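You operate a simulated robot arm through the tools that you are given. There is no shell and no other tool. Be economical: measure what you need, move in short steps, check, and stop when the job is done.

Carry out the task below with a simulated robot arm. There is one attempt and no reset: what you move stays moved.

## Task
Take the capped cylinder out of the jig and put everything back.
Fine: arm aside, caps on their marked plates, lock free, clamp drawn back, cylinder in the green tray.

Only the result counts: the job must be done as asked and must still hold three seconds after the hand-in. Knocking over, shifting, dropping, spilling or breaking anything else fails it. Lids that push on must go on centred and level and be pressed home; caps that screw on are set level and turned clockwise until they are tight.

## Robot
A 7-joint arm with a two-finger parallel gripper on a trunk, on a base that drives. Base frame: it is fixed to the floor where the robot stands at the start and does not move with it; the origin is under the middle of the robot, x ahead of it, y to its left, z up; the surface under the hand at the start is at about z = 86. Units: cm, rad, N and s.
Its first joint turns from -2.897 to 2.897 rad. Places, roughly: jig arm [80, 0, 100]; jig clamp [70, 0, 90]; jig lock knob [70, -10, 90]; middle cell of the green tray [50, 0, 90]; plate marked FOOT [80, 10, 90]; plate marked TOP [70, -20, 90]. Payload 3.43 kg.
The TCP is the grasp point between the finger pads, 3 cm short of the fingertips. In the tool frame z runs along the fingers and y along their closing line. The gripper opens to 9.4 cm. The fingers are 2.8 cm wide and 1 cm thick; the gripper's body (5 by 9.6 cm) begins 5.5 cm behind the TCP.
Orientation is told as [roll, pitch, yaw] about the base's x, y, z axes, in that order, counted from this pose: with the fingers straight down and closing along the base's y, the tool's x points along the base's -x, its y along +y and its z along -z.

## Interface
- The arm moves only by the tool play_rows. Its argument "commands" is a list of rows, each a list of 7 numbers: the turn, a rotation vector about the base's x, y, z in rad, then the shift along the base's x, y, z in cm, then the finger opening in cm, from 0 to 9.4. In form: [[wx, wy, wz, x, y, z, jaw], ...]. A call has 1 to 20 rows; each row is the pose to reach, as a shift and turn from the pose commanded when the call began. A row lasts 0.2 s, in which the tool goes at most 5 cm and 0.15 rad; a call with a longer step from one row to the next is refused whole, and so is a gripper value outside its range. Where a pose cannot be reached the arm comes as near as it can. A force on the tool above 90 N (or 10 N above the force at the start of the call, whichever is more), or a blocked arm, ends the call early, and 0.2 s more pass. Each finger travels about 4.5 cm/s and halts on what it meets, pressing with about 32 N; the grip force reading is that of the motor and also rises with nothing between the fingers. The clock runs only during rows and for 0.2 s after the last one: add rows that repeat a pose to give the fingers time. The reply holds the time, the measured pose of the TCP, the force on the tool along the base axes, the opening and the grip force, in the units named above and with some noise, with the torque about the TCP (base axes, N m) and any sound that the robot's microphone picked up.
- Cameras (640 x 400 px; columns grow to the right, rows downward): "scene" is now at [49.15, 15.51, 119.63]; the picture's right is [-0.65, -0.76, 0.00], its down [-0.30, 0.25, -0.92] and it looks along [0.70, -0.59, -0.39] (base axes); focal length 214 px, centre (320, 200). "wrist" rides on the gripper at [7.6, 1.4, -10.3] in the tool frame; the picture's right is [-0.18, 0.98, 0.00], its down [-0.75, -0.14, -0.64] and it looks along [-0.63, -0.12, 0.77] (tool axes); focal length 243 px, centre (320, 200). There is no depth. A picture from a camera that has moved, and an enlarged one, comes with that camera's place and axes in the base frame and with its lens.
- get_image(camera): a new picture of that camera. No time passes.
- raise_lower(by): slides the trunk up (or, below 0, down) by that many cm; the arm and the scene camera ride with it, the base frame stays. It gives what a move gives, with no picture.
- drive_base(legs): drives the robot by 1 to 6 legs, each [ahead, left, turn to the left] in cm, cm and rad, along the robot's own axes; the way and the turn of a leg run together, so that a leg with both is an arc; at most 150 cm and 3.142 rad a leg. The arm and the cameras ride along, it lands a little off, and it stops where it bumps. It gives what a move gives.
- pan_tilt(pan, tilt): turns the head with the scene camera to pan (to the left, within 1.798 rad either way) and tilt (down, from -0.506 to 1.204), counted from straight ahead of the robot. It gives what a move gives.
- enlarge(camera, box): a new picture of the part [left, top, right, bottom] of that camera's present view, enlarged. No time passes.
- hand_in(): hands the job in; it is judged then, once.

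Work in short steps. Places have to be worked out from the pictures, the camera data and where the tool is seen: move nearer, look again, correct. Check each grasp and each placing, and mend what went wrong. You have 120 turns and 90 pictures in all, those below and enlarged ones among them. Open the gripper and draw the arm clear of the work before you hand the job in, unless the task says otherwise; then end with one line.

The tools are called after "Emit:" as name(argument=value, ...) on one line, values as JSON. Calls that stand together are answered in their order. play_rows: Moves the arm, as the interface text tells. Its arguments: {"type":"object","properties":{"commands":{"type":"array","items":{"type":"array","items":{"type":"number"}}}},"required":["commands"]} The other tools are called the same way: raise_lower (by) slides the trunk up or down; drive_base (legs) drives the base; pan_tilt (pan, tilt) turns the head that bears the scene camera; get_image (camera) takes a picture; enlarge (camera, box) takes an enlarged picture of a part of a camera's view; hand_in () hands the job in.

At the start:

```text
t: 0.0
position: [69.6, -2.63, 132.42]
ee_rot: [-0.001, 0.0, -0.001]
contact_force: [0.7, 0.9, 0.1]
moment: [-0.02, -0.03, 0.03]
finger_gap: 9.4
grip_force: 0.0
trunk travel left (down, up): [-27.5, 21.5]
robot x, y, heading: [-0.02, 0.09, 0.001]
head pan, tilt: [-0.703, 0.403]
```

scene: 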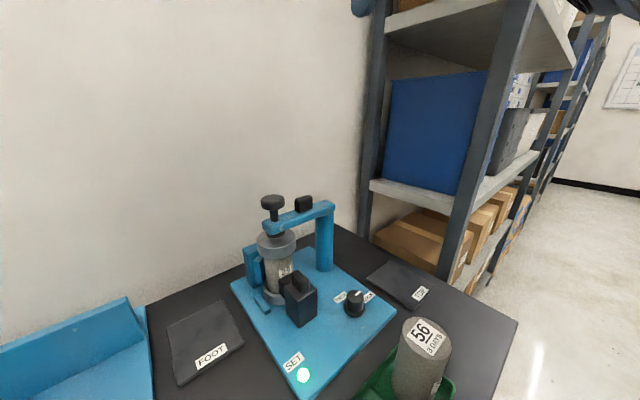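
wrist: 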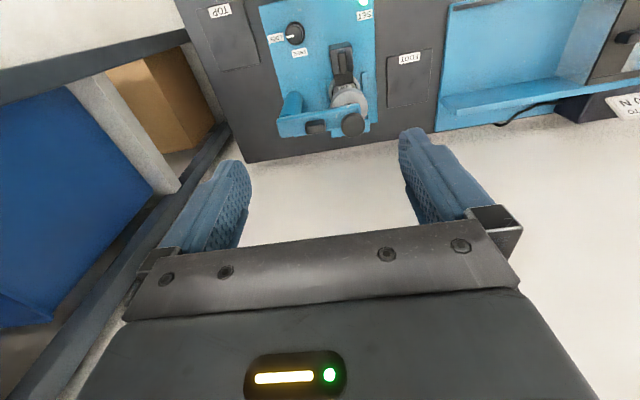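

I'll start by looking closely at the jig in both cameras.

Emit:
enlarge(camera="scene", box=[220, 180, 420, 305])

Emit:
enlarge(camera="wrist", box=[180, 0, 440, 162])

Emit:
enlarge(camera="scene", box=[140, 240, 480, 400])

```text
3.20 times, centred on (320, 242) of scene
camera zoom: at [49.15, 15.51, 119.63], right [-0.65, -0.76, 0.0], down [-0.3, 0.25, -0.92], along [0.7, -0.59, -0.39], focal length 686 px, centre (320, 64)
```

zoom: 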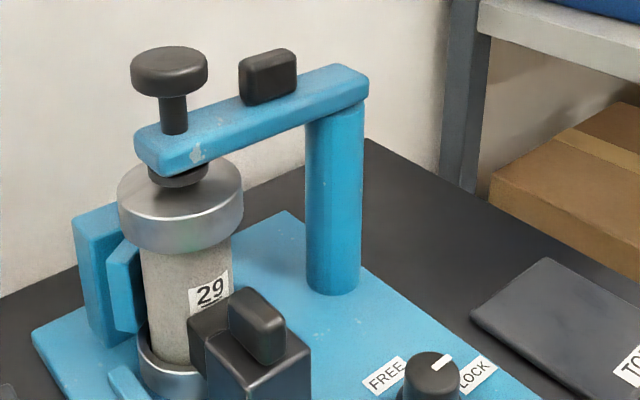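

```text
2.46 times, centred on (310, 81) of wrist
camera zoom: at [61.96, -1.17, 142.43], right [0.18, 0.98, 0.0], down [0.75, -0.14, 0.64], along [0.63, -0.12, -0.77], focal length 597 px, centre (345, 493)
```

zoom: 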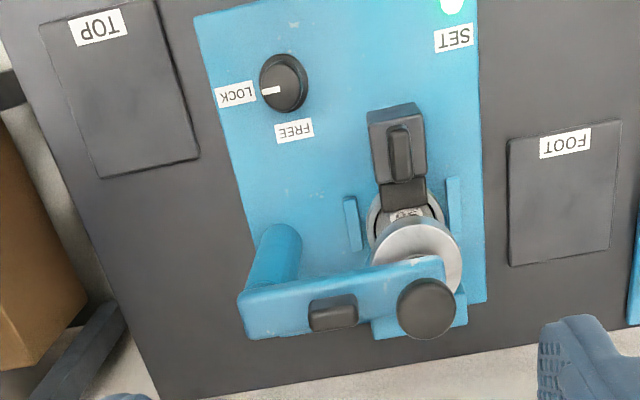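

```text
1.88 times, centred on (310, 320) of scene
camera zoom: at [49.15, 15.51, 119.63], right [-0.65, -0.76, 0.0], down [-0.3, 0.25, -0.92], along [0.7, -0.59, -0.39], focal length 404 px, centre (339, -26)
```

zoom: 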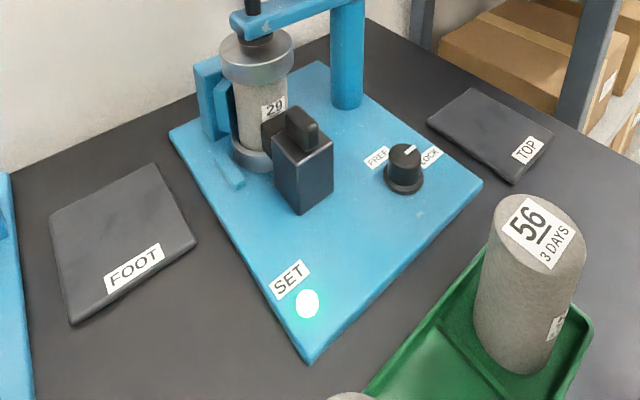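

The arm's spindle presses the top cap, the knob points to LOCK, and the clamp holds the cylinder. I'll look down at the tray and the whole table.

Emit:
pan_tilt(pan=-0.6, tilt=0.95)

Emit:
get_image(camera="scene")

```text
t: 1.0
position: [69.53, -2.59, 132.42]
ee_rot: [0.0, -0.001, 0.001]
contact_force: [-0.1, 0.0, 0.6]
moment: [-0.01, -0.01, -0.03]
finger_gap: 9.4
grip_force: 0.0
trunk travel left (down, up): [-27.5, 21.5]
robot x, y, heading: [0.05, 0.02, -0.0]
head pan, tilt: [-0.6, 0.949]
```

```text
84 pictures are left
camera scene: at [48.08, 17.39, 115.0], right [-0.57, -0.82, 0.0], down [-0.67, 0.46, -0.58], along [0.48, -0.33, -0.81], focal length 214 px, centre (320, 200)
```

scene: 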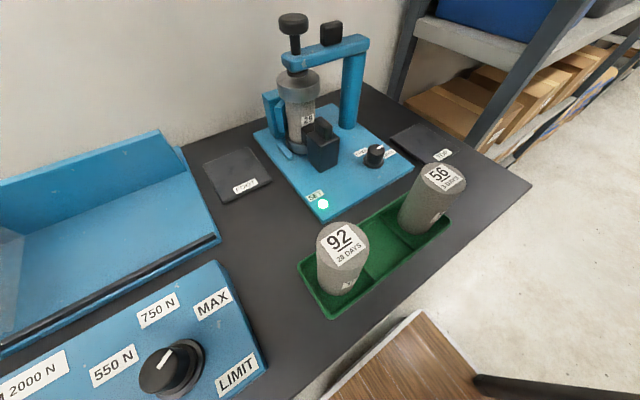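

The tray's middle cell (about x 52, y 4) is empty; the lock knob looks to be near (66.3, -6.8) and must turn from pointing -y to +x. I move the hand above the knob to look from nearer.

Emit:
play_rows(commands=[[0, 0, 0, -1, -1, -4, 9.4], [0, 0, 0, -2, -2, -8, 8], [0, 0, 0, -3.2, -3, -12, 7], [0, 0, 0, -3.2, -4.2, -16, 6], [0, 0, 0, -3.2, -4.2, -20, 6], [0, 0, 0, -3.2, -4.2, -24, 6], [0, 0, 0, -3.2, -4.2, -28, 6], [0, 0, 0, -3.2, -4.2, -28, 6]])

Emit:
get_image(camera="wrist")

Emit:
get_image(camera="scene")

```text
t: 2.8
position: [66.41, -6.85, 104.31]
ee_rot: [-0.002, 0.001, 0.0]
contact_force: [1.2, -0.8, 0.0]
moment: [-0.01, -0.02, -0.01]
finger_gap: 5.99
grip_force: 0.1
trunk travel left (down, up): [-27.5, 21.5]
robot x, y, heading: [0.14, -0.29, 0.005]
head pan, tilt: [-0.6, 0.949]
```

```text
83 pictures are left
camera wrist: at [58.82, -5.36, 114.32], right [0.18, 0.98, 0.0], down [0.75, -0.14, 0.64], along [0.63, -0.12, -0.77], focal length 243 px, centre (320, 200)
```

wrist: 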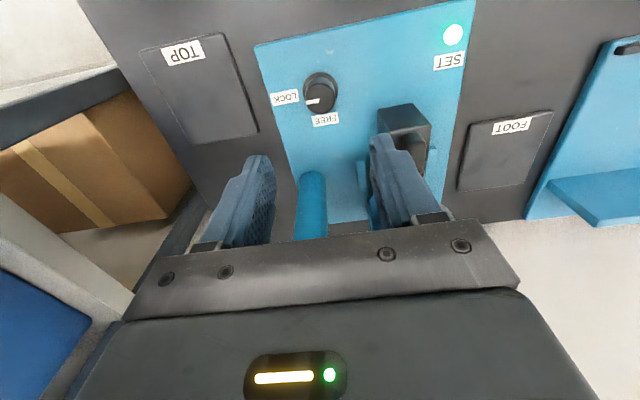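

```text
82 pictures are left
camera scene: at [48.08, 17.39, 115.0], right [-0.56, -0.83, 0.0], down [-0.67, 0.46, -0.58], along [0.48, -0.33, -0.81], focal length 214 px, centre (320, 200)
```

scene: 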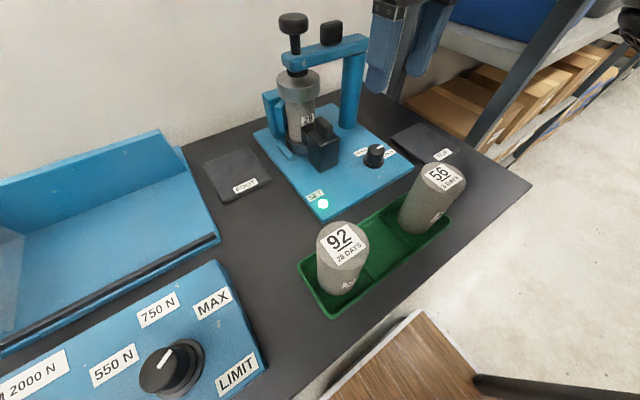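

The knob is directly below at about (66.2, -6.75), so I lower the open fingers around it and watch the force.

Emit:
play_rows(commands=[[0, 0, 0, -0.2, 0.1, -4, 6], [0, 0, 0, -0.2, 0.1, -8, 6], [0, 0, 0, -0.2, 0.1, -11, 6], [0, 0, 0, -0.2, 0.1, -12.5, 6], [0, 0, 0, -0.2, 0.1, -13, 6], [0, 0, 0, -0.2, 0.1, -13, 6]])

Emit:
get_image(camera="wrist")

Emit:
enlarge(camera="scene", box=[260, 60, 480, 200])

```text
t: 4.2
position: [66.1, -6.69, 91.43]
ee_rot: [0.001, 0.0, -0.001]
contact_force: [-0.2, 1.0, 0.1]
moment: [0.0, -0.03, -0.01]
finger_gap: 6.0
grip_force: 0.2
trunk travel left (down, up): [-27.5, 21.5]
robot x, y, heading: [-0.22, 0.17, -0.002]
head pan, tilt: [-0.6, 0.949]
```

```text
81 pictures are left
camera wrist: at [58.58, -5.27, 101.39], right [0.18, 0.98, 0.0], down [0.75, -0.14, 0.64], along [0.63, -0.12, -0.77], focal length 243 px, centre (320, 200)
```

wrist: 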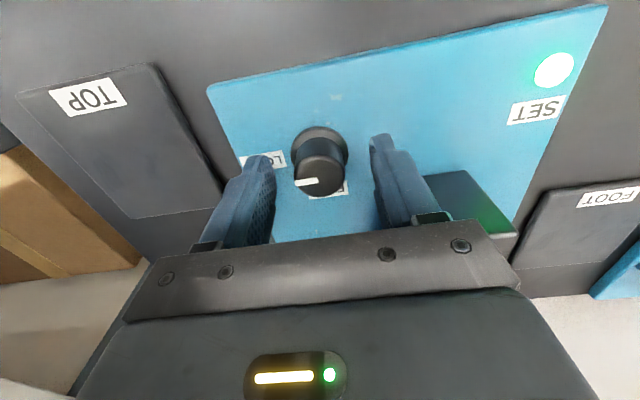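

```text
2.86 times, centred on (370, 130) of scene
camera zoom: at [48.08, 17.39, 114.99], right [-0.56, -0.83, 0.0], down [-0.67, 0.46, -0.58], along [0.48, -0.33, -0.81], focal length 613 px, centre (177, 400)
```

zoom: 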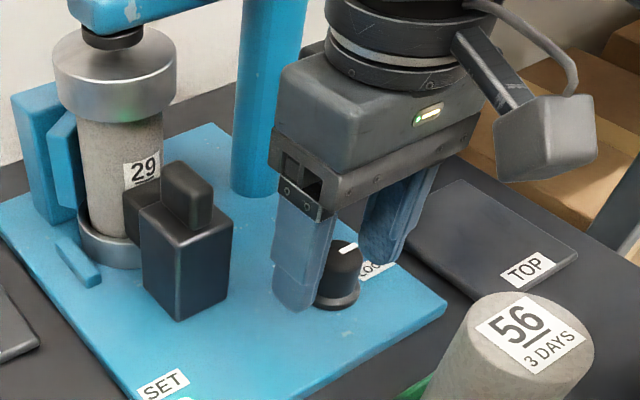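

The fingers straddle the knob well. I close on it, slightly lower.

Emit:
play_rows(commands=[[0, 0, 0, 0, 0, -0.4, 4], [0, 0, 0, 0, 0, -0.4, 2], [0, 0, 0, 0, 0, -0.4, 2], [0, 0, 0, 0, 0, -0.4, 2], [0, 0, 0, 0, 0, -0.4, 2]])

Emit:
get_image(camera="wrist")

```text
t: 5.4
position: [66.11, -6.76, 90.87]
ee_rot: [-0.004, 0.001, 0.0]
contact_force: [-0.3, -5.5, -2.0]
moment: [0.48, -0.29, -0.02]
finger_gap: 2.97
grip_force: 45.1
trunk travel left (down, up): [-27.5, 21.5]
robot x, y, heading: [-0.25, 0.26, -0.002]
head pan, tilt: [-0.6, 0.949]
```

```text
79 pictures are left
camera wrist: at [58.55, -5.33, 101.0], right [0.18, 0.98, 0.0], down [0.75, -0.14, 0.64], along [0.63, -0.12, -0.77], focal length 243 px, centre (320, 200)
```

wrist: 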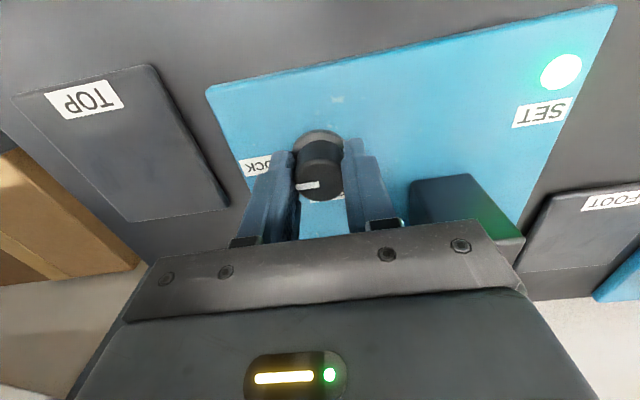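

The knob is gripped nicely (3.0 cm). However, it is safer to keep the cylinder clamped while the arm and top cap come off, so I let go, rise, and test the arm first.

Emit:
play_rows(commands=[[0, 0, 0, 0, 0, 0, 4], [0, 0, 0, 0, 0, 0, 6], [0, 0, 0, 0, 0, 3, 6], [0, 0, 0, 0, 0, 8, 6], [0, 0, 0, 0, 0, 13, 6], [0, 0, 0, 0, 0, 18, 6], [0, 0, 0, 0, 0, 23, 6], [0, 0, 0.14, 0, 0, 25, 6], [0, 0, 0.28, 1, 0, 25, 6], [0, 0, 0.42, 1, 0, 25, 6], [0, 0, 0.56, 1, 0, 25, 5], [0, 0, 0.7, 1, 0, 25, 5], [0, 0, 0.84, 1, 0, 25, 5], [0, 0, 0.98, 1, 0, 25, 5], [0, 0, 1.12, 1, 0, 25, 5], [0, 0, 1.26, 1, 0, 25, 5], [0, 0, 1.4, 1, 0, 25, 5], [0, 0, 1.5, 1, 0, 25, 5], [0, 0, 1.57, 1, 0, 25, 5], [0, 0, 1.57, 1, 0, 25, 5]])

Emit:
get_image(camera="wrist")

Emit:
pan_tilt(pan=-0.65, tilt=0.5)

Emit:
enlarge(camera="scene", box=[200, 120, 440, 270])

```text
t: 9.6
position: [67.09, -6.76, 116.08]
ee_rot: [0.0, 0.001, 1.57]
contact_force: [-0.9, 0.6, 0.5]
moment: [0.01, 0.01, -0.02]
finger_gap: 4.98
grip_force: 0.1
trunk travel left (down, up): [-27.5, 21.5]
robot x, y, heading: [-0.13, 0.0, -0.001]
head pan, tilt: [-0.6, 0.949]
```

```text
78 pictures are left
camera wrist: at [65.77, -14.33, 126.03], right [-0.98, 0.18, 0.0], down [0.14, 0.75, 0.64], along [0.12, 0.63, -0.77], focal length 243 px, centre (320, 200)
```

wrist: 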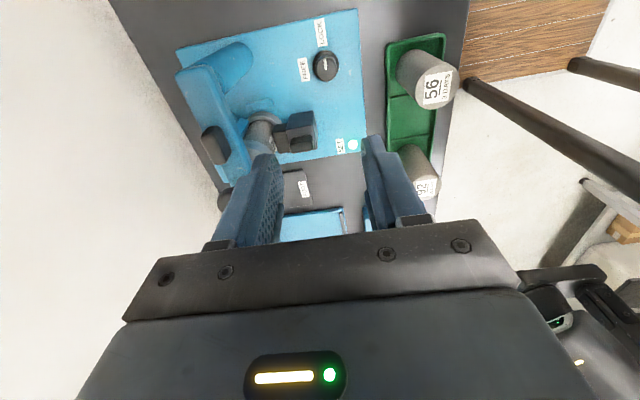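

```text
t: 10.5
position: [67.13, -6.69, 116.01]
ee_rot: [-0.002, 0.0, 1.569]
contact_force: [-0.9, 0.2, -0.2]
moment: [0.02, -0.03, 0.03]
finger_gap: 5.01
grip_force: 0.0
trunk travel left (down, up): [-27.5, 21.5]
robot x, y, heading: [-0.17, 0.2, 0.001]
head pan, tilt: [-0.649, 0.499]
```

```text
2.67 times, centred on (320, 195) of scene
camera zoom: at [49.33, 16.0, 118.73], right [-0.6, -0.8, 0.0], down [-0.38, 0.29, -0.88], along [0.7, -0.53, -0.48], focal length 572 px, centre (320, 213)
```

zoom: 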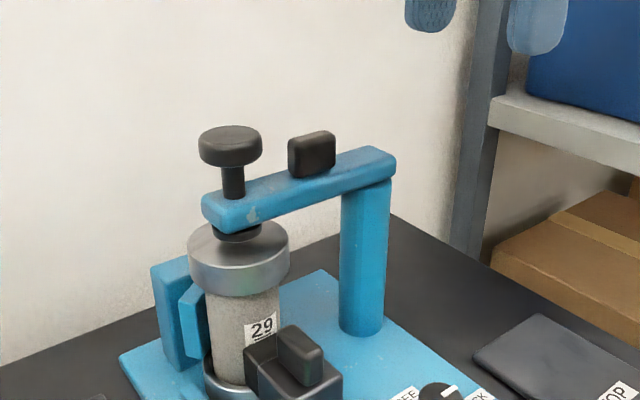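

I estimate the arm's handle at about (77.5, -5, 103–105.5). I move above it with fingers closing along x and check the alignment.

Emit:
play_rows(commands=[[0, 0, 0, 4, 0.5, 0, 5], [0, 0, 0, 8, 1.2, 0, 5], [0, 0, 0, 10.4, 1.7, -2, 5], [0, 0, 0, 10.4, 1.7, -5, 5], [0, 0, 0, 10.4, 1.7, -5, 5]])

Emit:
get_image(camera="wrist")

Emit:
enlarge(camera="scene", box=[200, 100, 440, 250])

```text
t: 11.7
position: [77.56, -4.98, 110.86]
ee_rot: [-0.002, 0.002, 1.571]
contact_force: [-0.5, 0.4, -0.2]
moment: [0.0, 0.01, -0.01]
finger_gap: 4.99
grip_force: 0.1
trunk travel left (down, up): [-27.5, 21.5]
robot x, y, heading: [0.12, -0.14, -0.002]
head pan, tilt: [-0.649, 0.499]
```

```text
76 pictures are left
camera wrist: at [76.15, -12.6, 120.96], right [-0.98, 0.18, 0.0], down [0.14, 0.75, 0.64], along [0.12, 0.63, -0.77], focal length 243 px, centre (320, 200)
```

wrist: 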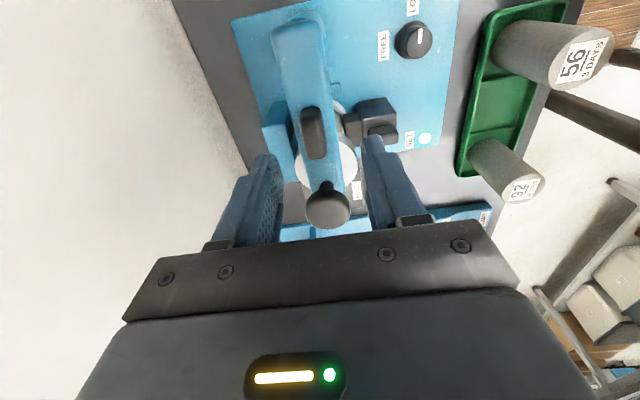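

```text
2.67 times, centred on (320, 175) of scene
camera zoom: at [49.32, 16.0, 118.74], right [-0.6, -0.8, 0.0], down [-0.38, 0.29, -0.88], along [0.7, -0.53, -0.48], focal length 572 px, centre (320, 267)
```

zoom: 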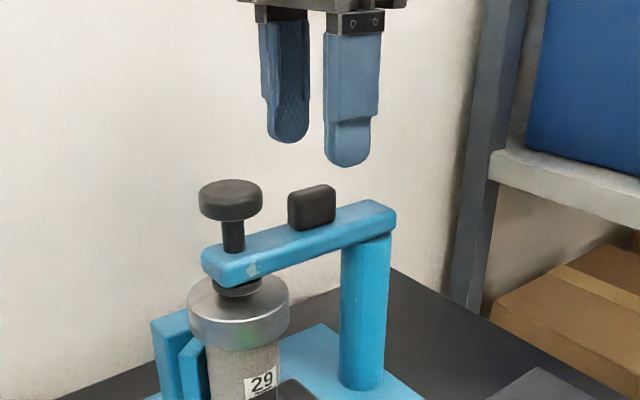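

The handle sits near (77.8, -5.5). I lower to TCP z 106.5 and close on it.

Emit:
play_rows(commands=[[0, 0, 0, 0.2, -0.4, -2, 5], [0, 0, 0, 0.2, -0.4, -4.3, 5], [0, 0, 0, 0.2, -0.4, -4.3, 3], [0, 0, 0, 0.2, -0.4, -4.3, 1], [0, 0, 0, 0.2, -0.4, -4.3, 1], [0, 0, 0, 0.2, -0.4, -4.3, 1]])

Emit:
enlarge(camera="scene", box=[200, 100, 440, 250])

```text
t: 13.1
position: [77.78, -5.37, 106.52]
ee_rot: [-0.001, 0.001, 1.566]
contact_force: [18.6, -0.2, -0.8]
moment: [0.25, -0.34, 0.11]
finger_gap: 2.02
grip_force: 9.6
trunk travel left (down, up): [-27.5, 21.5]
robot x, y, heading: [-0.22, 0.28, 0.002]
head pan, tilt: [-0.649, 0.499]
```

```text
2.67 times, centred on (320, 175) of scene
camera zoom: at [49.4, 15.99, 118.72], right [-0.6, -0.8, 0.0], down [-0.38, 0.29, -0.88], along [0.7, -0.53, -0.48], focal length 572 px, centre (320, 267)
```

zoom: 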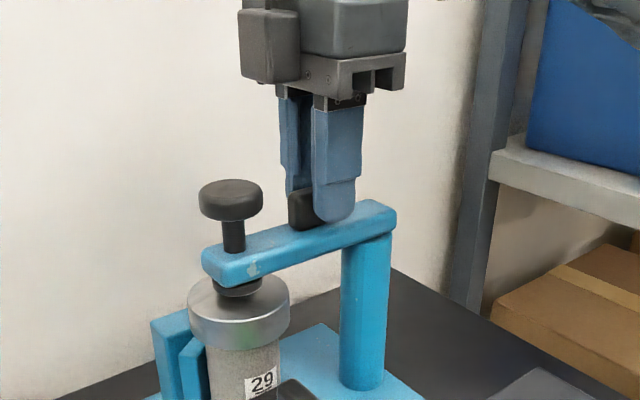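

The handle is held. I test a small swing towards the robot about the post, watching force.

Emit:
play_rows(commands=[[0, 0, 0.0, 0.2, 0, 0, 1], [0, 0, 0.05, -0.1, 0, 0, 1], [0, 0, 0.1, -0.5, 0, 0, 1], [0, 0, 0.1, -0.5, 0, 0, 1]])

Emit:
enlarge(camera="scene", box=[200, 100, 440, 250])

```text
t: 14.1
position: [77.51, -5.54, 106.74]
ee_rot: [-0.004, 0.0, 1.667]
contact_force: [36.1, -11.2, 1.6]
moment: [0.24, -0.48, -0.66]
finger_gap: 2.98
grip_force: 17.4
trunk travel left (down, up): [-27.5, 21.5]
robot x, y, heading: [0.15, -0.11, 0.001]
head pan, tilt: [-0.649, 0.499]
```

```text
2.67 times, centred on (320, 175) of scene
camera zoom: at [49.44, 15.95, 118.71], right [-0.6, -0.8, 0.0], down [-0.38, 0.29, -0.88], along [0.7, -0.53, -0.48], focal length 572 px, centre (320, 267)
```

zoom: 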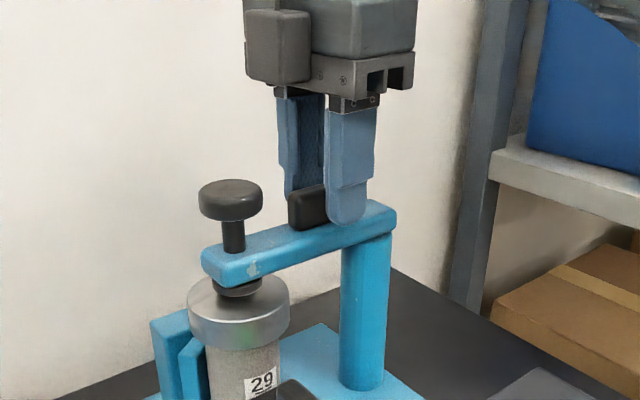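

Blocked towards -x. I recentre and test gently the other way.

Emit:
play_rows(commands=[[0, 0, 0, 0.5, 0.2, -0.2, 1], [0, 0, -0.1, 0.6, 0.2, -0.2, 1], [0, 0, -0.15, 1.0, 0.2, -0.2, 1], [0, 0, -0.2, 1.4, 0.2, -0.2, 1], [0, 0, -0.2, 1.4, 0.2, -0.2, 1]])

Emit:
enlarge(camera="scene", box=[200, 100, 440, 250])

```text
t: 15.3
position: [78.5, -5.07, 106.36]
ee_rot: [0.001, 0.0, 1.473]
contact_force: [-8.4, 3.1, 0.8]
moment: [0.05, 0.09, -0.29]
finger_gap: 1.55
grip_force: 45.6
trunk travel left (down, up): [-27.5, 21.5]
robot x, y, heading: [0.07, 0.09, -0.003]
head pan, tilt: [-0.649, 0.499]
```

```text
2.67 times, centred on (320, 175) of scene
camera zoom: at [49.28, 16.02, 118.74], right [-0.6, -0.8, 0.0], down [-0.38, 0.29, -0.88], along [0.7, -0.53, -0.48], focal length 572 px, centre (320, 267)
```

zoom: 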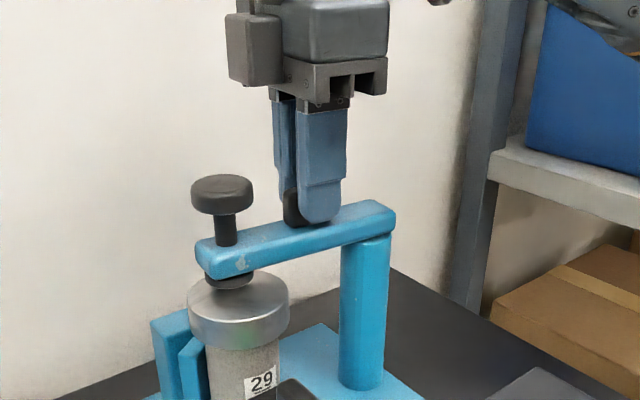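

The arm does swing freely towards +x. I keep following the arc about the post.

Emit:
play_rows(commands=[[0, 0, -0.1, 0.59, -0.09, 0, 1], [0, 0, -0.2, 1.17, -0.24, 0, 1], [0, 0, -0.3, 1.74, -0.44, 0, 1], [0, 0, -0.4, 2.28, -0.7, 0, 1], [0, 0, -0.5, 2.79, -1.02, 0, 1], [0, 0, -0.5, 2.79, -1.02, 0, 1]])

Emit:
get_image(camera="scene")

Emit:
get_image(camera="wrist")

```text
t: 16.7
position: [81.18, -6.34, 106.44]
ee_rot: [0.0, 0.002, 0.97]
contact_force: [-35.4, 5.5, -24.4]
moment: [0.2, 0.46, -1.44]
finger_gap: 1.92
grip_force: 45.3
trunk travel left (down, up): [-27.5, 21.5]
robot x, y, heading: [0.14, -0.07, -0.0]
head pan, tilt: [-0.649, 0.499]
```

```text
71 pictures are left
camera scene: at [49.29, 16.0, 118.74], right [-0.6, -0.8, 0.0], down [-0.38, 0.29, -0.88], along [0.7, -0.53, -0.48], focal length 214 px, centre (320, 200)
```

scene: 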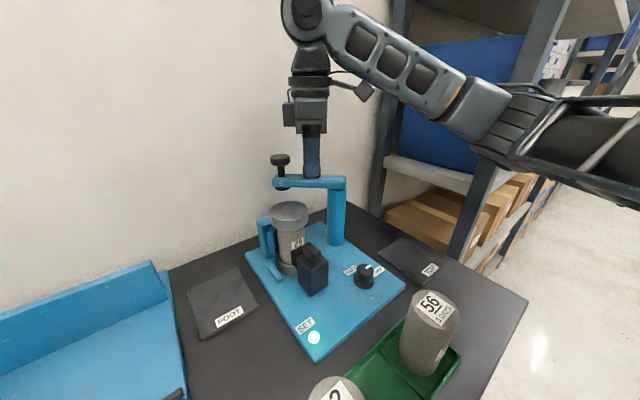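

```text
70 pictures are left
camera wrist: at [75.93, -11.73, 116.49], right [-0.71, 0.71, 0.0], down [0.54, 0.54, 0.64], along [0.45, 0.45, -0.77], focal length 243 px, centre (320, 200)
```

wrist: 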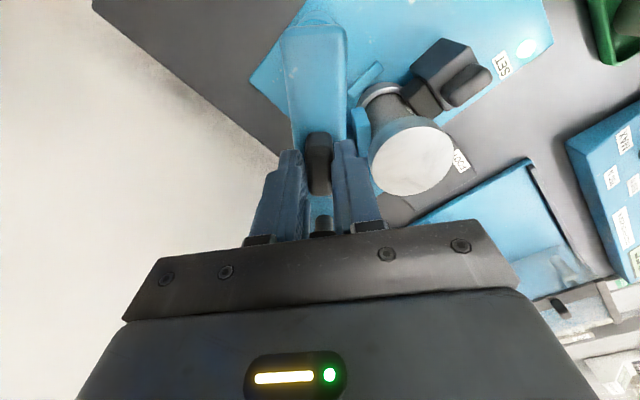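

The arm has swung about 0.55 rad. The force rose to 35 N, so I ease the command to the measured pose and go on a little to see if it is friction.

Emit:
play_rows(commands=[[0, 0, 0, -0.27, 0.1, 0, 1], [0, 0, -0.1, 0.2, -0.3, 0, 1], [0, 0, -0.2, 0.6, -0.75, 0, 1], [0, 0, -0.2, 0.6, -0.75, 0, 1]])

Emit:
enlarge(camera="scene", box=[200, 80, 440, 230])

```text
t: 17.7
position: [82.02, -6.82, 106.37]
ee_rot: [0.0, 0.0, 0.771]
contact_force: [-29.9, 13.7, -27.3]
moment: [0.34, 0.24, -1.44]
finger_gap: 1.88
grip_force: 45.3
trunk travel left (down, up): [-27.5, 21.5]
robot x, y, heading: [-0.34, 0.14, 0.002]
head pan, tilt: [-0.649, 0.499]
```

```text
2.67 times, centred on (320, 155) of scene
camera zoom: at [49.31, 16.04, 118.74], right [-0.6, -0.8, 0.0], down [-0.38, 0.29, -0.88], along [0.7, -0.53, -0.48], focal length 572 px, centre (320, 320)
```

zoom: 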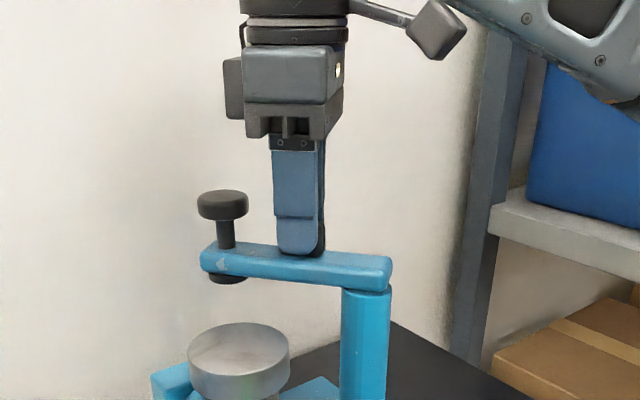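

It's steady pivot friction. I continue round to about 75°.

Emit:
play_rows(commands=[[0, 0, -0.1, 0.39, -0.44, 0, 1], [0, 0, -0.2, 0.75, -0.92, 0, 1], [0, 0, -0.3, 1.03, -1.44, 0, 1], [0, 0, -0.4, 1.27, -1.97, 0, 1], [0, 0, -0.5, 1.46, -2.53, 0, 1], [0, 0, -0.5, 1.46, -2.6, 0, 1]])

Emit:
get_image(camera="scene")

Emit:
get_image(camera="wrist")

```text
t: 19.1
position: [83.7, -9.5, 106.7]
ee_rot: [-0.002, -0.006, 0.269]
contact_force: [4.4, 9.6, 13.4]
moment: [0.21, 0.02, -0.76]
finger_gap: 2.08
grip_force: 43.8
trunk travel left (down, up): [-27.5, 21.5]
robot x, y, heading: [0.17, -0.36, -0.001]
head pan, tilt: [-0.649, 0.499]
```

```text
68 pictures are left
camera scene: at [49.35, 16.03, 118.79], right [-0.6, -0.8, 0.0], down [-0.38, 0.29, -0.88], along [0.7, -0.53, -0.48], focal length 214 px, centre (320, 200)
```

scene: 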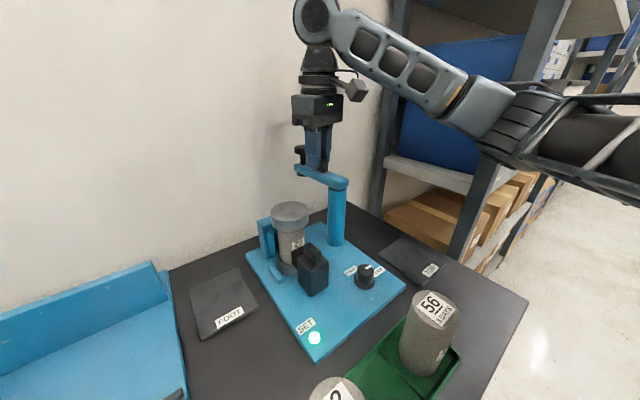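

```text
67 pictures are left
camera wrist: at [75.89, -10.16, 116.71], right [-0.08, 1.0, 0.0], down [0.76, 0.06, 0.65], along [0.65, 0.05, -0.76], focal length 243 px, centre (320, 200)
```

wrist: 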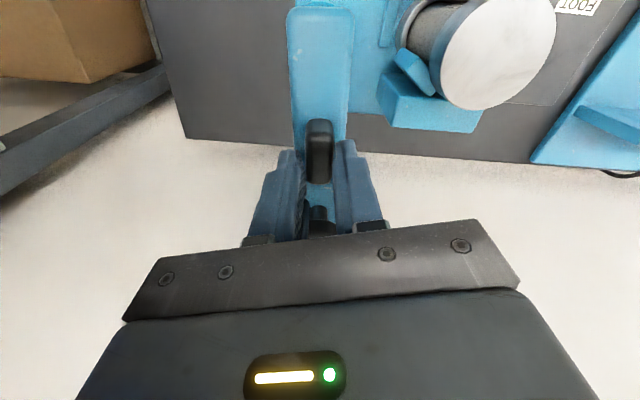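

The arm stands about 75° aside. I push slightly further, then release and rise.

Emit:
play_rows(commands=[[0, 0, -0.1, 0.12, -0.55, -0.1, 1], [0, 0, -0.2, 0.18, -1.14, -0.1, 1], [0, 0, -0.2, 0.18, -1.14, -0.1, 1], [0, 0, -0.2, 0.18, -1.14, 0, 3], [0, 0, -0.2, 0.18, -1.14, 0, 5], [0, 0, -0.2, 0.18, -1.14, 3, 5], [0, 0, -0.2, 0.18, -1.14, 7, 5], [0, 0, -0.2, -4, -1.14, 10, 6], [0, 0, -0.2, -8, 2, 12, 7], [0, 0, -0.2, -8, 6, 12, 8.5], [0, 0, -0.2, -8, 9, 12, 8.5], [0, 0, -0.2, -8, 9, 12, 8.5]])

Emit:
get_image(camera="wrist")

Emit:
get_image(camera="scene")

```text
refused: row 8 steps farther than a row can; nothing moved
```

```text
66 pictures are left
camera wrist: at [75.89, -10.16, 116.71], right [-0.08, 1.0, 0.0], down [0.76, 0.06, 0.65], along [0.65, 0.05, -0.76], focal length 243 px, centre (320, 200)
```

wrist: 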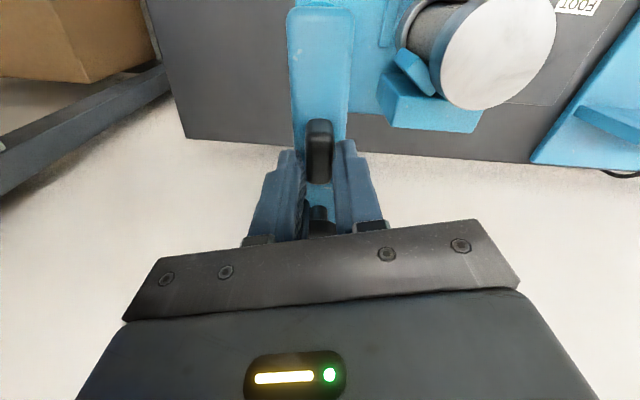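

```text
65 pictures are left
camera scene: at [49.35, 16.03, 118.79], right [-0.6, -0.8, 0.0], down [-0.38, 0.29, -0.88], along [0.7, -0.53, -0.48], focal length 214 px, centre (320, 200)
```

scene: 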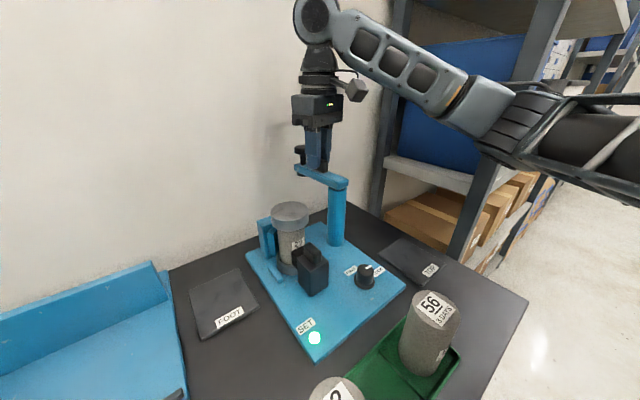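

That call was refused (one step was too long), so nothing moved. I repeat it with shorter steps, ending high, clear of the spindle.

Emit:
play_rows(commands=[[0, 0, -0.1, 0.12, -0.55, -0.1, 1], [0, 0, -0.2, 0.18, -1.14, -0.1, 1], [0, 0, -0.2, 0.18, -1.14, -0.1, 1], [0, 0, -0.2, 0.18, -1.14, 0, 3], [0, 0, -0.2, 0.18, -1.14, 0, 5], [0, 0, -0.2, 0.18, -1.14, 3, 5], [0, 0, -0.2, 0.18, -1.14, 7, 5], [0, 0, -0.2, -3, -1.14, 10, 6], [0, 0, -0.2, -6, 2, 10, 7], [0, 0, -0.2, -8, 5, 10, 8.5], [0, 0, -0.27, -8, 9, 10, 8.5], [0, 0, -0.27, -8, 9, 10, 8.5]])

Emit:
get_image(camera="wrist")

Emit:
get_image(camera="scene")

```text
t: 21.7
position: [75.44, -0.49, 116.41]
ee_rot: [-0.002, 0.0, 0.001]
contact_force: [-0.9, -0.9, -0.2]
moment: [0.0, -0.04, -0.04]
finger_gap: 8.52
grip_force: 0.1
trunk travel left (down, up): [-27.5, 21.5]
robot x, y, heading: [-0.26, 0.05, 0.006]
head pan, tilt: [-0.649, 0.499]
```

```text
64 pictures are left
camera wrist: at [67.88, 1.0, 126.57], right [0.18, 0.98, 0.0], down [0.75, -0.14, 0.64], along [0.63, -0.12, -0.77], focal length 243 px, centre (320, 200)
```

wrist: 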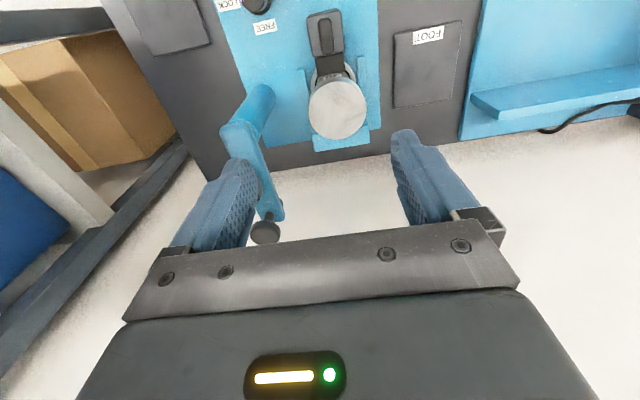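

```text
63 pictures are left
camera scene: at [49.32, 15.99, 118.74], right [-0.6, -0.8, 0.0], down [-0.38, 0.29, -0.88], along [0.7, -0.53, -0.48], focal length 214 px, centre (320, 200)
```

scene: 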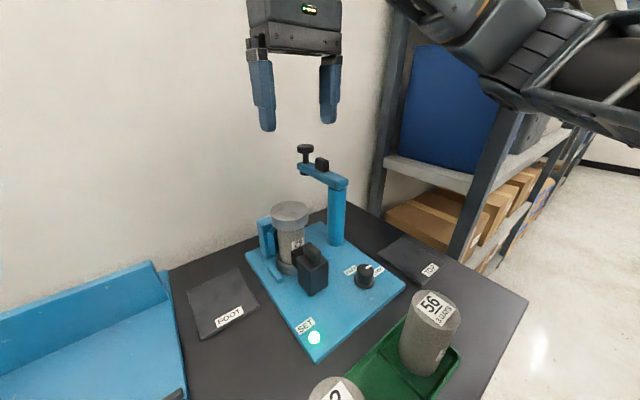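

The arm is ~90° aside. Combining several rays, the top cap's centre is about (77.8, 1.0) with its top at z≈99. I move over it and look once more.

Emit:
play_rows(commands=[[0, 0, 0, 2.4, 1.5, -3, 9], [0, 0, 0, 2.4, 1.5, -7, 9], [0, 0, 0, 2.4, 1.5, -11, 9], [0, 0, 0, 2.4, 1.5, -11, 9]])

Emit:
get_image(camera="wrist")

Emit:
enlarge(camera="scene", box=[200, 140, 400, 265])

```text
t: 22.7
position: [77.87, 0.95, 105.33]
ee_rot: [-0.002, -0.001, -0.001]
contact_force: [-0.3, 0.7, 0.3]
moment: [0.0, 0.02, 0.0]
finger_gap: 9.02
grip_force: 0.1
trunk travel left (down, up): [-27.5, 21.5]
robot x, y, heading: [-0.28, -0.22, 0.002]
head pan, tilt: [-0.649, 0.499]
```

```text
62 pictures are left
camera wrist: at [70.33, 2.32, 115.45], right [0.18, 0.98, 0.0], down [0.75, -0.14, 0.64], along [0.63, -0.12, -0.77], focal length 243 px, centre (320, 200)
```

wrist: 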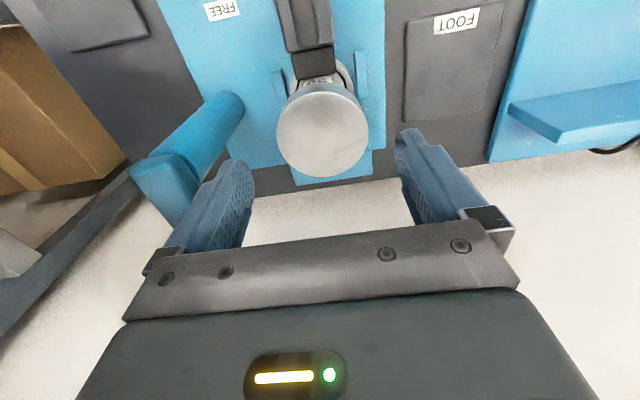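

```text
3.20 times, centred on (300, 202) of scene
camera zoom: at [49.32, 16.01, 118.75], right [-0.6, -0.8, 0.0], down [-0.38, 0.29, -0.88], along [0.7, -0.53, -0.48], focal length 686 px, centre (384, 192)
```

zoom: 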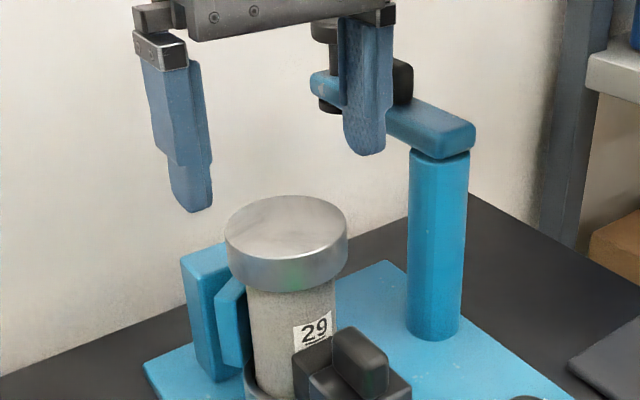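

Well aligned (cap centre ≈ (77.5, 1.05), diameter ≈ 6.4). I lower around it and close.

Emit:
play_rows(commands=[[0, 0, 0, -0.3, 0.1, -3, 9], [0, 0, 0, -0.3, 0.1, -5, 9], [0, 0, 0, -0.3, 0.1, -5.8, 9], [0, 0, 0, -0.3, 0.1, -5.8, 7], [0, 0, 0, -0.3, 0.1, -5.8, 5.5], [0, 0, 0, -0.3, 0.1, -5.8, 5.5], [0, 0, 0, -0.3, 0.1, -5.8, 5.5]])

Emit:
enlarge(camera="scene", box=[200, 140, 400, 265])

```text
t: 24.3
position: [77.45, 0.96, 99.57]
ee_rot: [-0.002, 0.0, -0.001]
contact_force: [0.2, -0.3, 0.1]
moment: [0.01, -0.01, 0.01]
finger_gap: 6.88
grip_force: 31.9
trunk travel left (down, up): [-27.5, 21.5]
robot x, y, heading: [-0.04, 0.03, 0.006]
head pan, tilt: [-0.649, 0.499]
```

```text
3.20 times, centred on (300, 202) of scene
camera zoom: at [49.34, 16.0, 118.73], right [-0.6, -0.8, 0.0], down [-0.38, 0.29, -0.88], along [0.7, -0.53, -0.48], focal length 686 px, centre (384, 192)
```

zoom: 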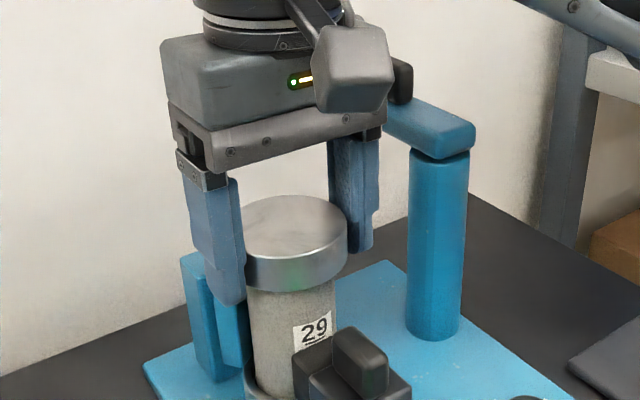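

The cap is gripped at 6.9 cm. I lift a little and watch the force.

Emit:
play_rows(commands=[[0, 0, 0, 0, 0, 0.3, 5.5], [0, 0, 0, 0, 0, 0.6, 5.5], [0, 0, 0, 0, 0, 1.0, 5.5], [0, 0, 0, 0, 0, 1.0, 5.5]])

Emit:
enlarge(camera="scene", box=[200, 140, 400, 265])

```text
t: 25.3
position: [77.59, 1.0, 100.63]
ee_rot: [-0.001, 0.001, 0.001]
contact_force: [0.3, 0.2, -4.4]
moment: [-0.03, -0.02, 0.01]
finger_gap: 6.86
grip_force: 31.9
trunk travel left (down, up): [-27.5, 21.5]
robot x, y, heading: [-0.08, -0.23, 0.003]
head pan, tilt: [-0.649, 0.499]
```

```text
3.20 times, centred on (300, 202) of scene
camera zoom: at [49.34, 16.0, 118.74], right [-0.6, -0.8, 0.0], down [-0.38, 0.29, -0.88], along [0.7, -0.53, -0.48], focal length 686 px, centre (384, 192)
```

zoom: 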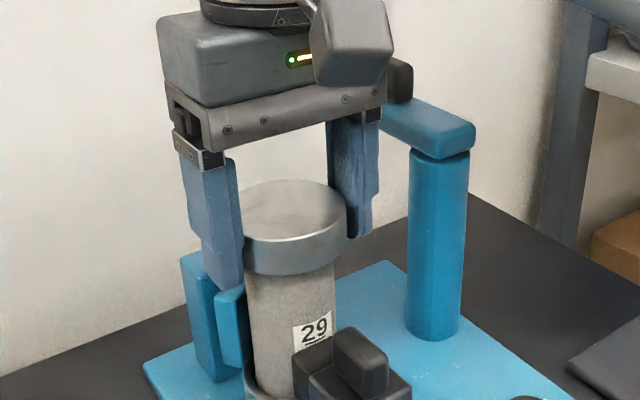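

The cap comes off cleanly and the cylinder stays clamped. I carry it up, back, then sideways over the TOP plate (≈ (64, -19.5)), and look.

Emit:
play_rows(commands=[[0, 0, 0, 0, 0, 3, 5.5], [0, 0, 0, 0, 0, 7, 5.5], [0, 0, 0, 0, 0, 10, 5.5], [0, 0, 0, -4, 0, 10, 5.5], [0, 0, 0, -8, -1, 10, 5.5], [0, 0, 0, -12, -2, 10, 5.5], [0, 0, 0, -13, -6, 10, 5.5], [0, 0, 0, -13, -10, 10, 5.5], [0, 0, 0, -13, -14, 10, 5.5], [0, 0, 0, -13, -18, 10, 5.5], [0, 0, 0, -13, -20.5, 8, 5.5], [0, 0, 0, -13, -20.5, 5, 5.5], [0, 0, 0, -13, -20.5, 2, 5.5], [0, 0, 0, -13, -20.5, 2, 5.5]])

Emit:
get_image(camera="wrist")

Emit:
get_image(camera="scene")

```text
t: 28.3
position: [64.52, -19.47, 102.63]
ee_rot: [0.0, -0.001, 0.001]
contact_force: [-0.8, -0.2, 0.1]
moment: [-0.03, -0.01, 0.02]
finger_gap: 5.49
grip_force: 0.0
trunk travel left (down, up): [-27.5, 21.5]
robot x, y, heading: [0.31, 0.34, 0.002]
head pan, tilt: [-0.649, 0.499]
```

```text
58 pictures are left
camera wrist: at [56.95, -18.03, 112.69], right [0.18, 0.98, 0.0], down [0.75, -0.14, 0.64], along [0.63, -0.12, -0.77], focal length 243 px, centre (320, 200)
```

wrist: 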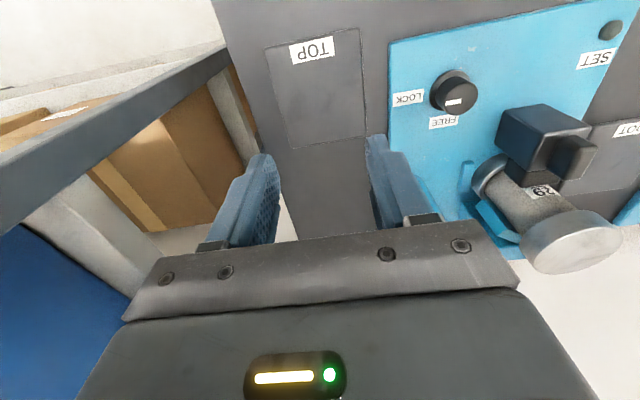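

```text
57 pictures are left
camera scene: at [49.32, 15.99, 118.75], right [-0.6, -0.8, 0.0], down [-0.38, 0.29, -0.88], along [0.7, -0.53, -0.48], focal length 214 px, centre (320, 200)
```

scene: 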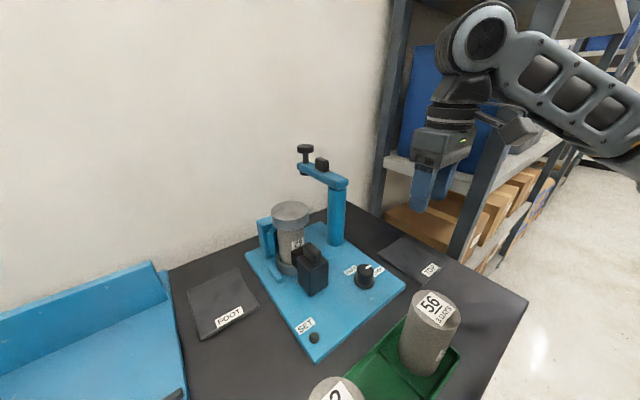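

The fingers slipped: the cap is still on the cylinder, and the SET light went out. I take a close look at it.

Emit:
enlarge(camera="scene", box=[210, 180, 390, 320])

Emit:
enlarge(camera="wrist", box=[420, 80, 640, 280])

```text
2.86 times, centred on (300, 250) of scene
camera zoom: at [49.32, 15.99, 118.75], right [-0.6, -0.8, 0.0], down [-0.38, 0.29, -0.88], along [0.7, -0.53, -0.48], focal length 613 px, centre (377, 57)
```

zoom: 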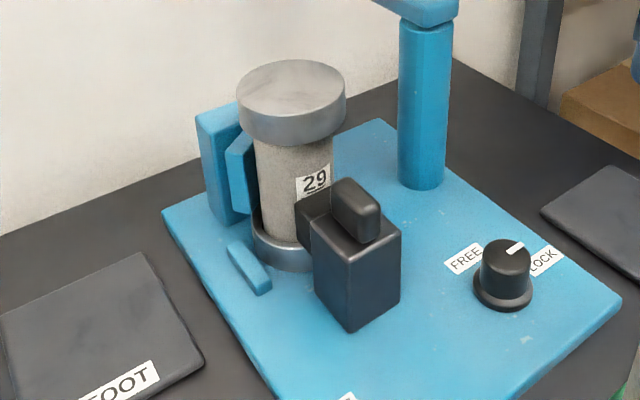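

```text
2.00 times, centred on (530, 180) of wrist
camera zoom: at [56.95, -18.03, 112.69], right [0.18, 0.98, 0.0], down [0.75, -0.14, 0.64], along [0.63, -0.12, -0.77], focal length 485 px, centre (-100, 240)
```

zoom: 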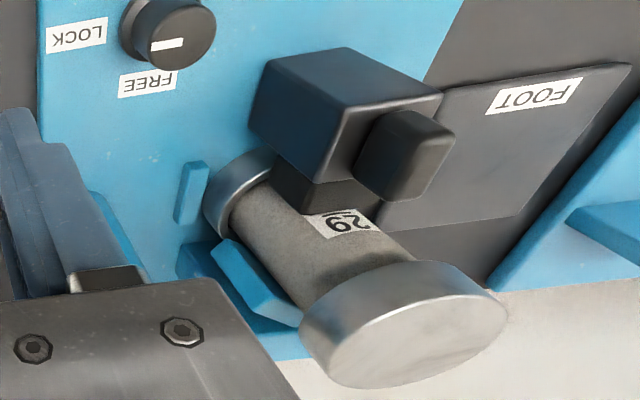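

The cap looks centred and level, roughly seated. I return above it by the same path to grip deeper and lift slower.

Emit:
play_rows(commands=[[0, 0, 0, 0, 0, 4, 7], [0, 0, 0, 0, 3, 7, 9], [0, 0, 0, 0, 7.5, 7, 9], [0, 0, 0, 0, 12, 7, 9], [0, 0, 0, 0, 16.5, 7, 9], [0, 0, 0, 1, 20.5, 7, 9], [0, 0, 0, 5, 20.5, 7, 9], [0, 0, 0, 9, 20.5, 7, 9], [0, 0, 0, 13, 20.5, 6, 9], [0, 0, 0, 13, 20.5, 3, 9], [0, 0, 0, 13, 20.5, 3, 9]])

Emit:
get_image(camera="wrist")

Emit:
enlarge(camera="scene", box=[200, 140, 400, 265])

```text
t: 30.7
position: [77.5, 0.97, 105.48]
ee_rot: [-0.002, -0.002, -0.001]
contact_force: [-1.2, 0.0, 0.0]
moment: [0.04, 0.0, 0.07]
finger_gap: 9.0
grip_force: 0.0
trunk travel left (down, up): [-27.5, 21.5]
robot x, y, heading: [0.37, -0.21, -0.002]
head pan, tilt: [-0.649, 0.499]
```

```text
54 pictures are left
camera wrist: at [69.99, 2.39, 115.63], right [0.18, 0.98, 0.0], down [0.75, -0.14, 0.64], along [0.63, -0.12, -0.77], focal length 243 px, centre (320, 200)
```

wrist: 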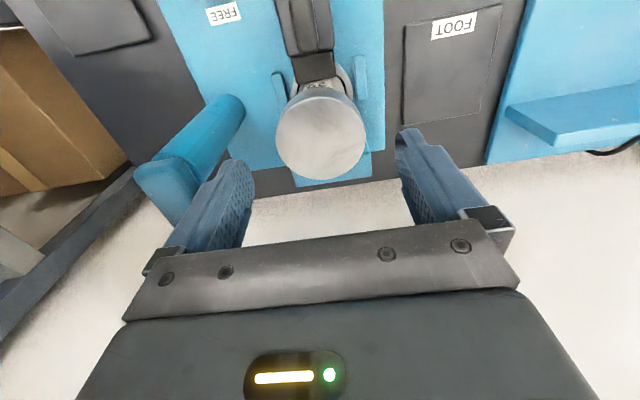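

```text
3.20 times, centred on (300, 202) of scene
camera zoom: at [49.32, 16.0, 118.74], right [-0.6, -0.8, 0.0], down [-0.38, 0.29, -0.88], along [0.7, -0.53, -0.48], focal length 686 px, centre (384, 192)
```

zoom: 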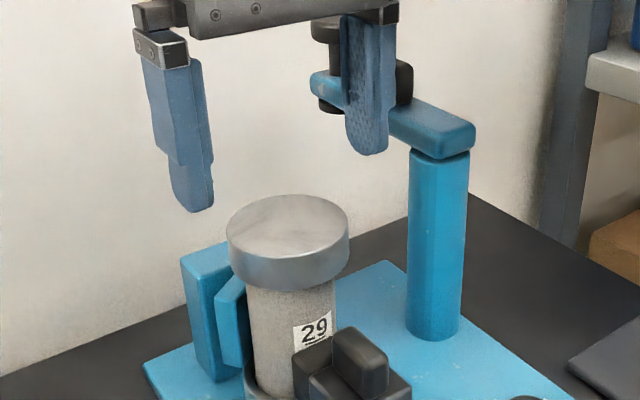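

The cap fell back to its seat, square. I descend about 1 cm deeper this time, close fully, and lift slowly by 2 cm.

Emit:
play_rows(commands=[[0, 0, 0, 0, 0.05, -3, 9], [0, 0, 0, 0, 0.05, -5.5, 9], [0, 0, 0, 0, 0.05, -6.9, 9], [0, 0, 0, 0, 0.05, -6.9, 7], [0, 0, 0, 0, 0.05, -6.9, 5], [0, 0, 0, 0, 0.05, -6.9, 3], [0, 0, 0, 0, 0.05, -6.9, 3], [0, 0, 0, 0, 0.05, -6.9, 3], [0, 0, 0, 0, 0.05, -6.9, 3]])

Emit:
enlarge(camera="scene", box=[200, 140, 400, 265])

```text
t: 32.7
position: [77.59, 1.03, 98.64]
ee_rot: [-0.002, 0.001, 0.001]
contact_force: [0.4, -1.0, -0.9]
moment: [-0.05, -0.09, -0.04]
finger_gap: 6.86
grip_force: 32.2
trunk travel left (down, up): [-27.5, 21.5]
robot x, y, heading: [0.28, 0.17, -0.002]
head pan, tilt: [-0.649, 0.499]
```

```text
3.20 times, centred on (300, 202) of scene
camera zoom: at [49.33, 15.99, 118.74], right [-0.6, -0.8, 0.0], down [-0.38, 0.29, -0.88], along [0.7, -0.53, -0.48], focal length 686 px, centre (384, 192)
```

zoom: 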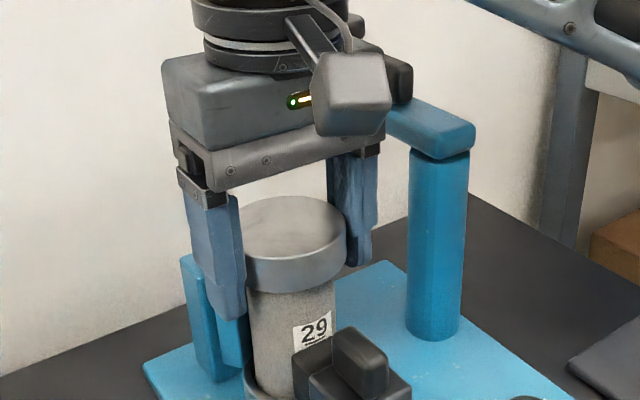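

Gripped again, lower. I lift slowly in small steps.

Emit:
play_rows(commands=[[0, 0, 0, 0, 0, 0.3, 3], [0, 0, 0, 0, 0, 0.6, 3], [0, 0, 0, 0, 0, 1.0, 3], [0, 0, 0, 0, 0, 1.4, 3], [0, 0, 0, 0, 0, 1.8, 3], [0, 0, 0, 0, 0, 2.2, 3], [0, 0, 0, 0, 0, 2.6, 3], [0, 0, 0, 0, 0, 3.0, 3], [0, 0, 0, 0, 0, 3.0, 3]])

Emit:
enlarge(camera="scene", box=[200, 140, 400, 265])

```text
t: 34.7
position: [77.59, 1.04, 101.78]
ee_rot: [-0.001, 0.001, 0.0]
contact_force: [-0.5, 0.0, -3.4]
moment: [-0.01, 0.0, -0.01]
finger_gap: 6.87
grip_force: 31.9
trunk travel left (down, up): [-27.5, 21.5]
robot x, y, heading: [-0.11, 0.03, 0.003]
head pan, tilt: [-0.649, 0.499]
```

```text
3.20 times, centred on (300, 202) of scene
camera zoom: at [49.34, 16.0, 118.74], right [-0.6, -0.8, 0.0], down [-0.38, 0.29, -0.88], along [0.7, -0.53, -0.48], focal length 686 px, centre (384, 192)
```

zoom: 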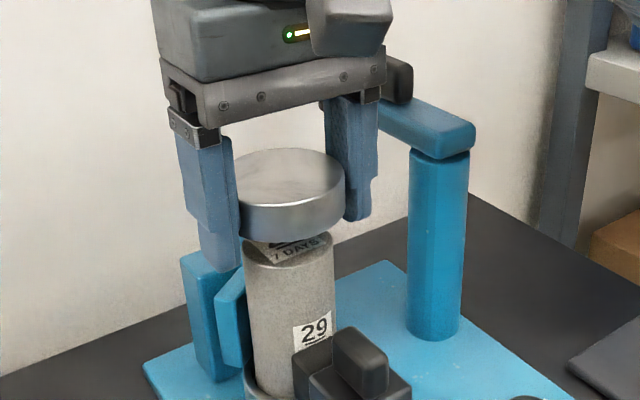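

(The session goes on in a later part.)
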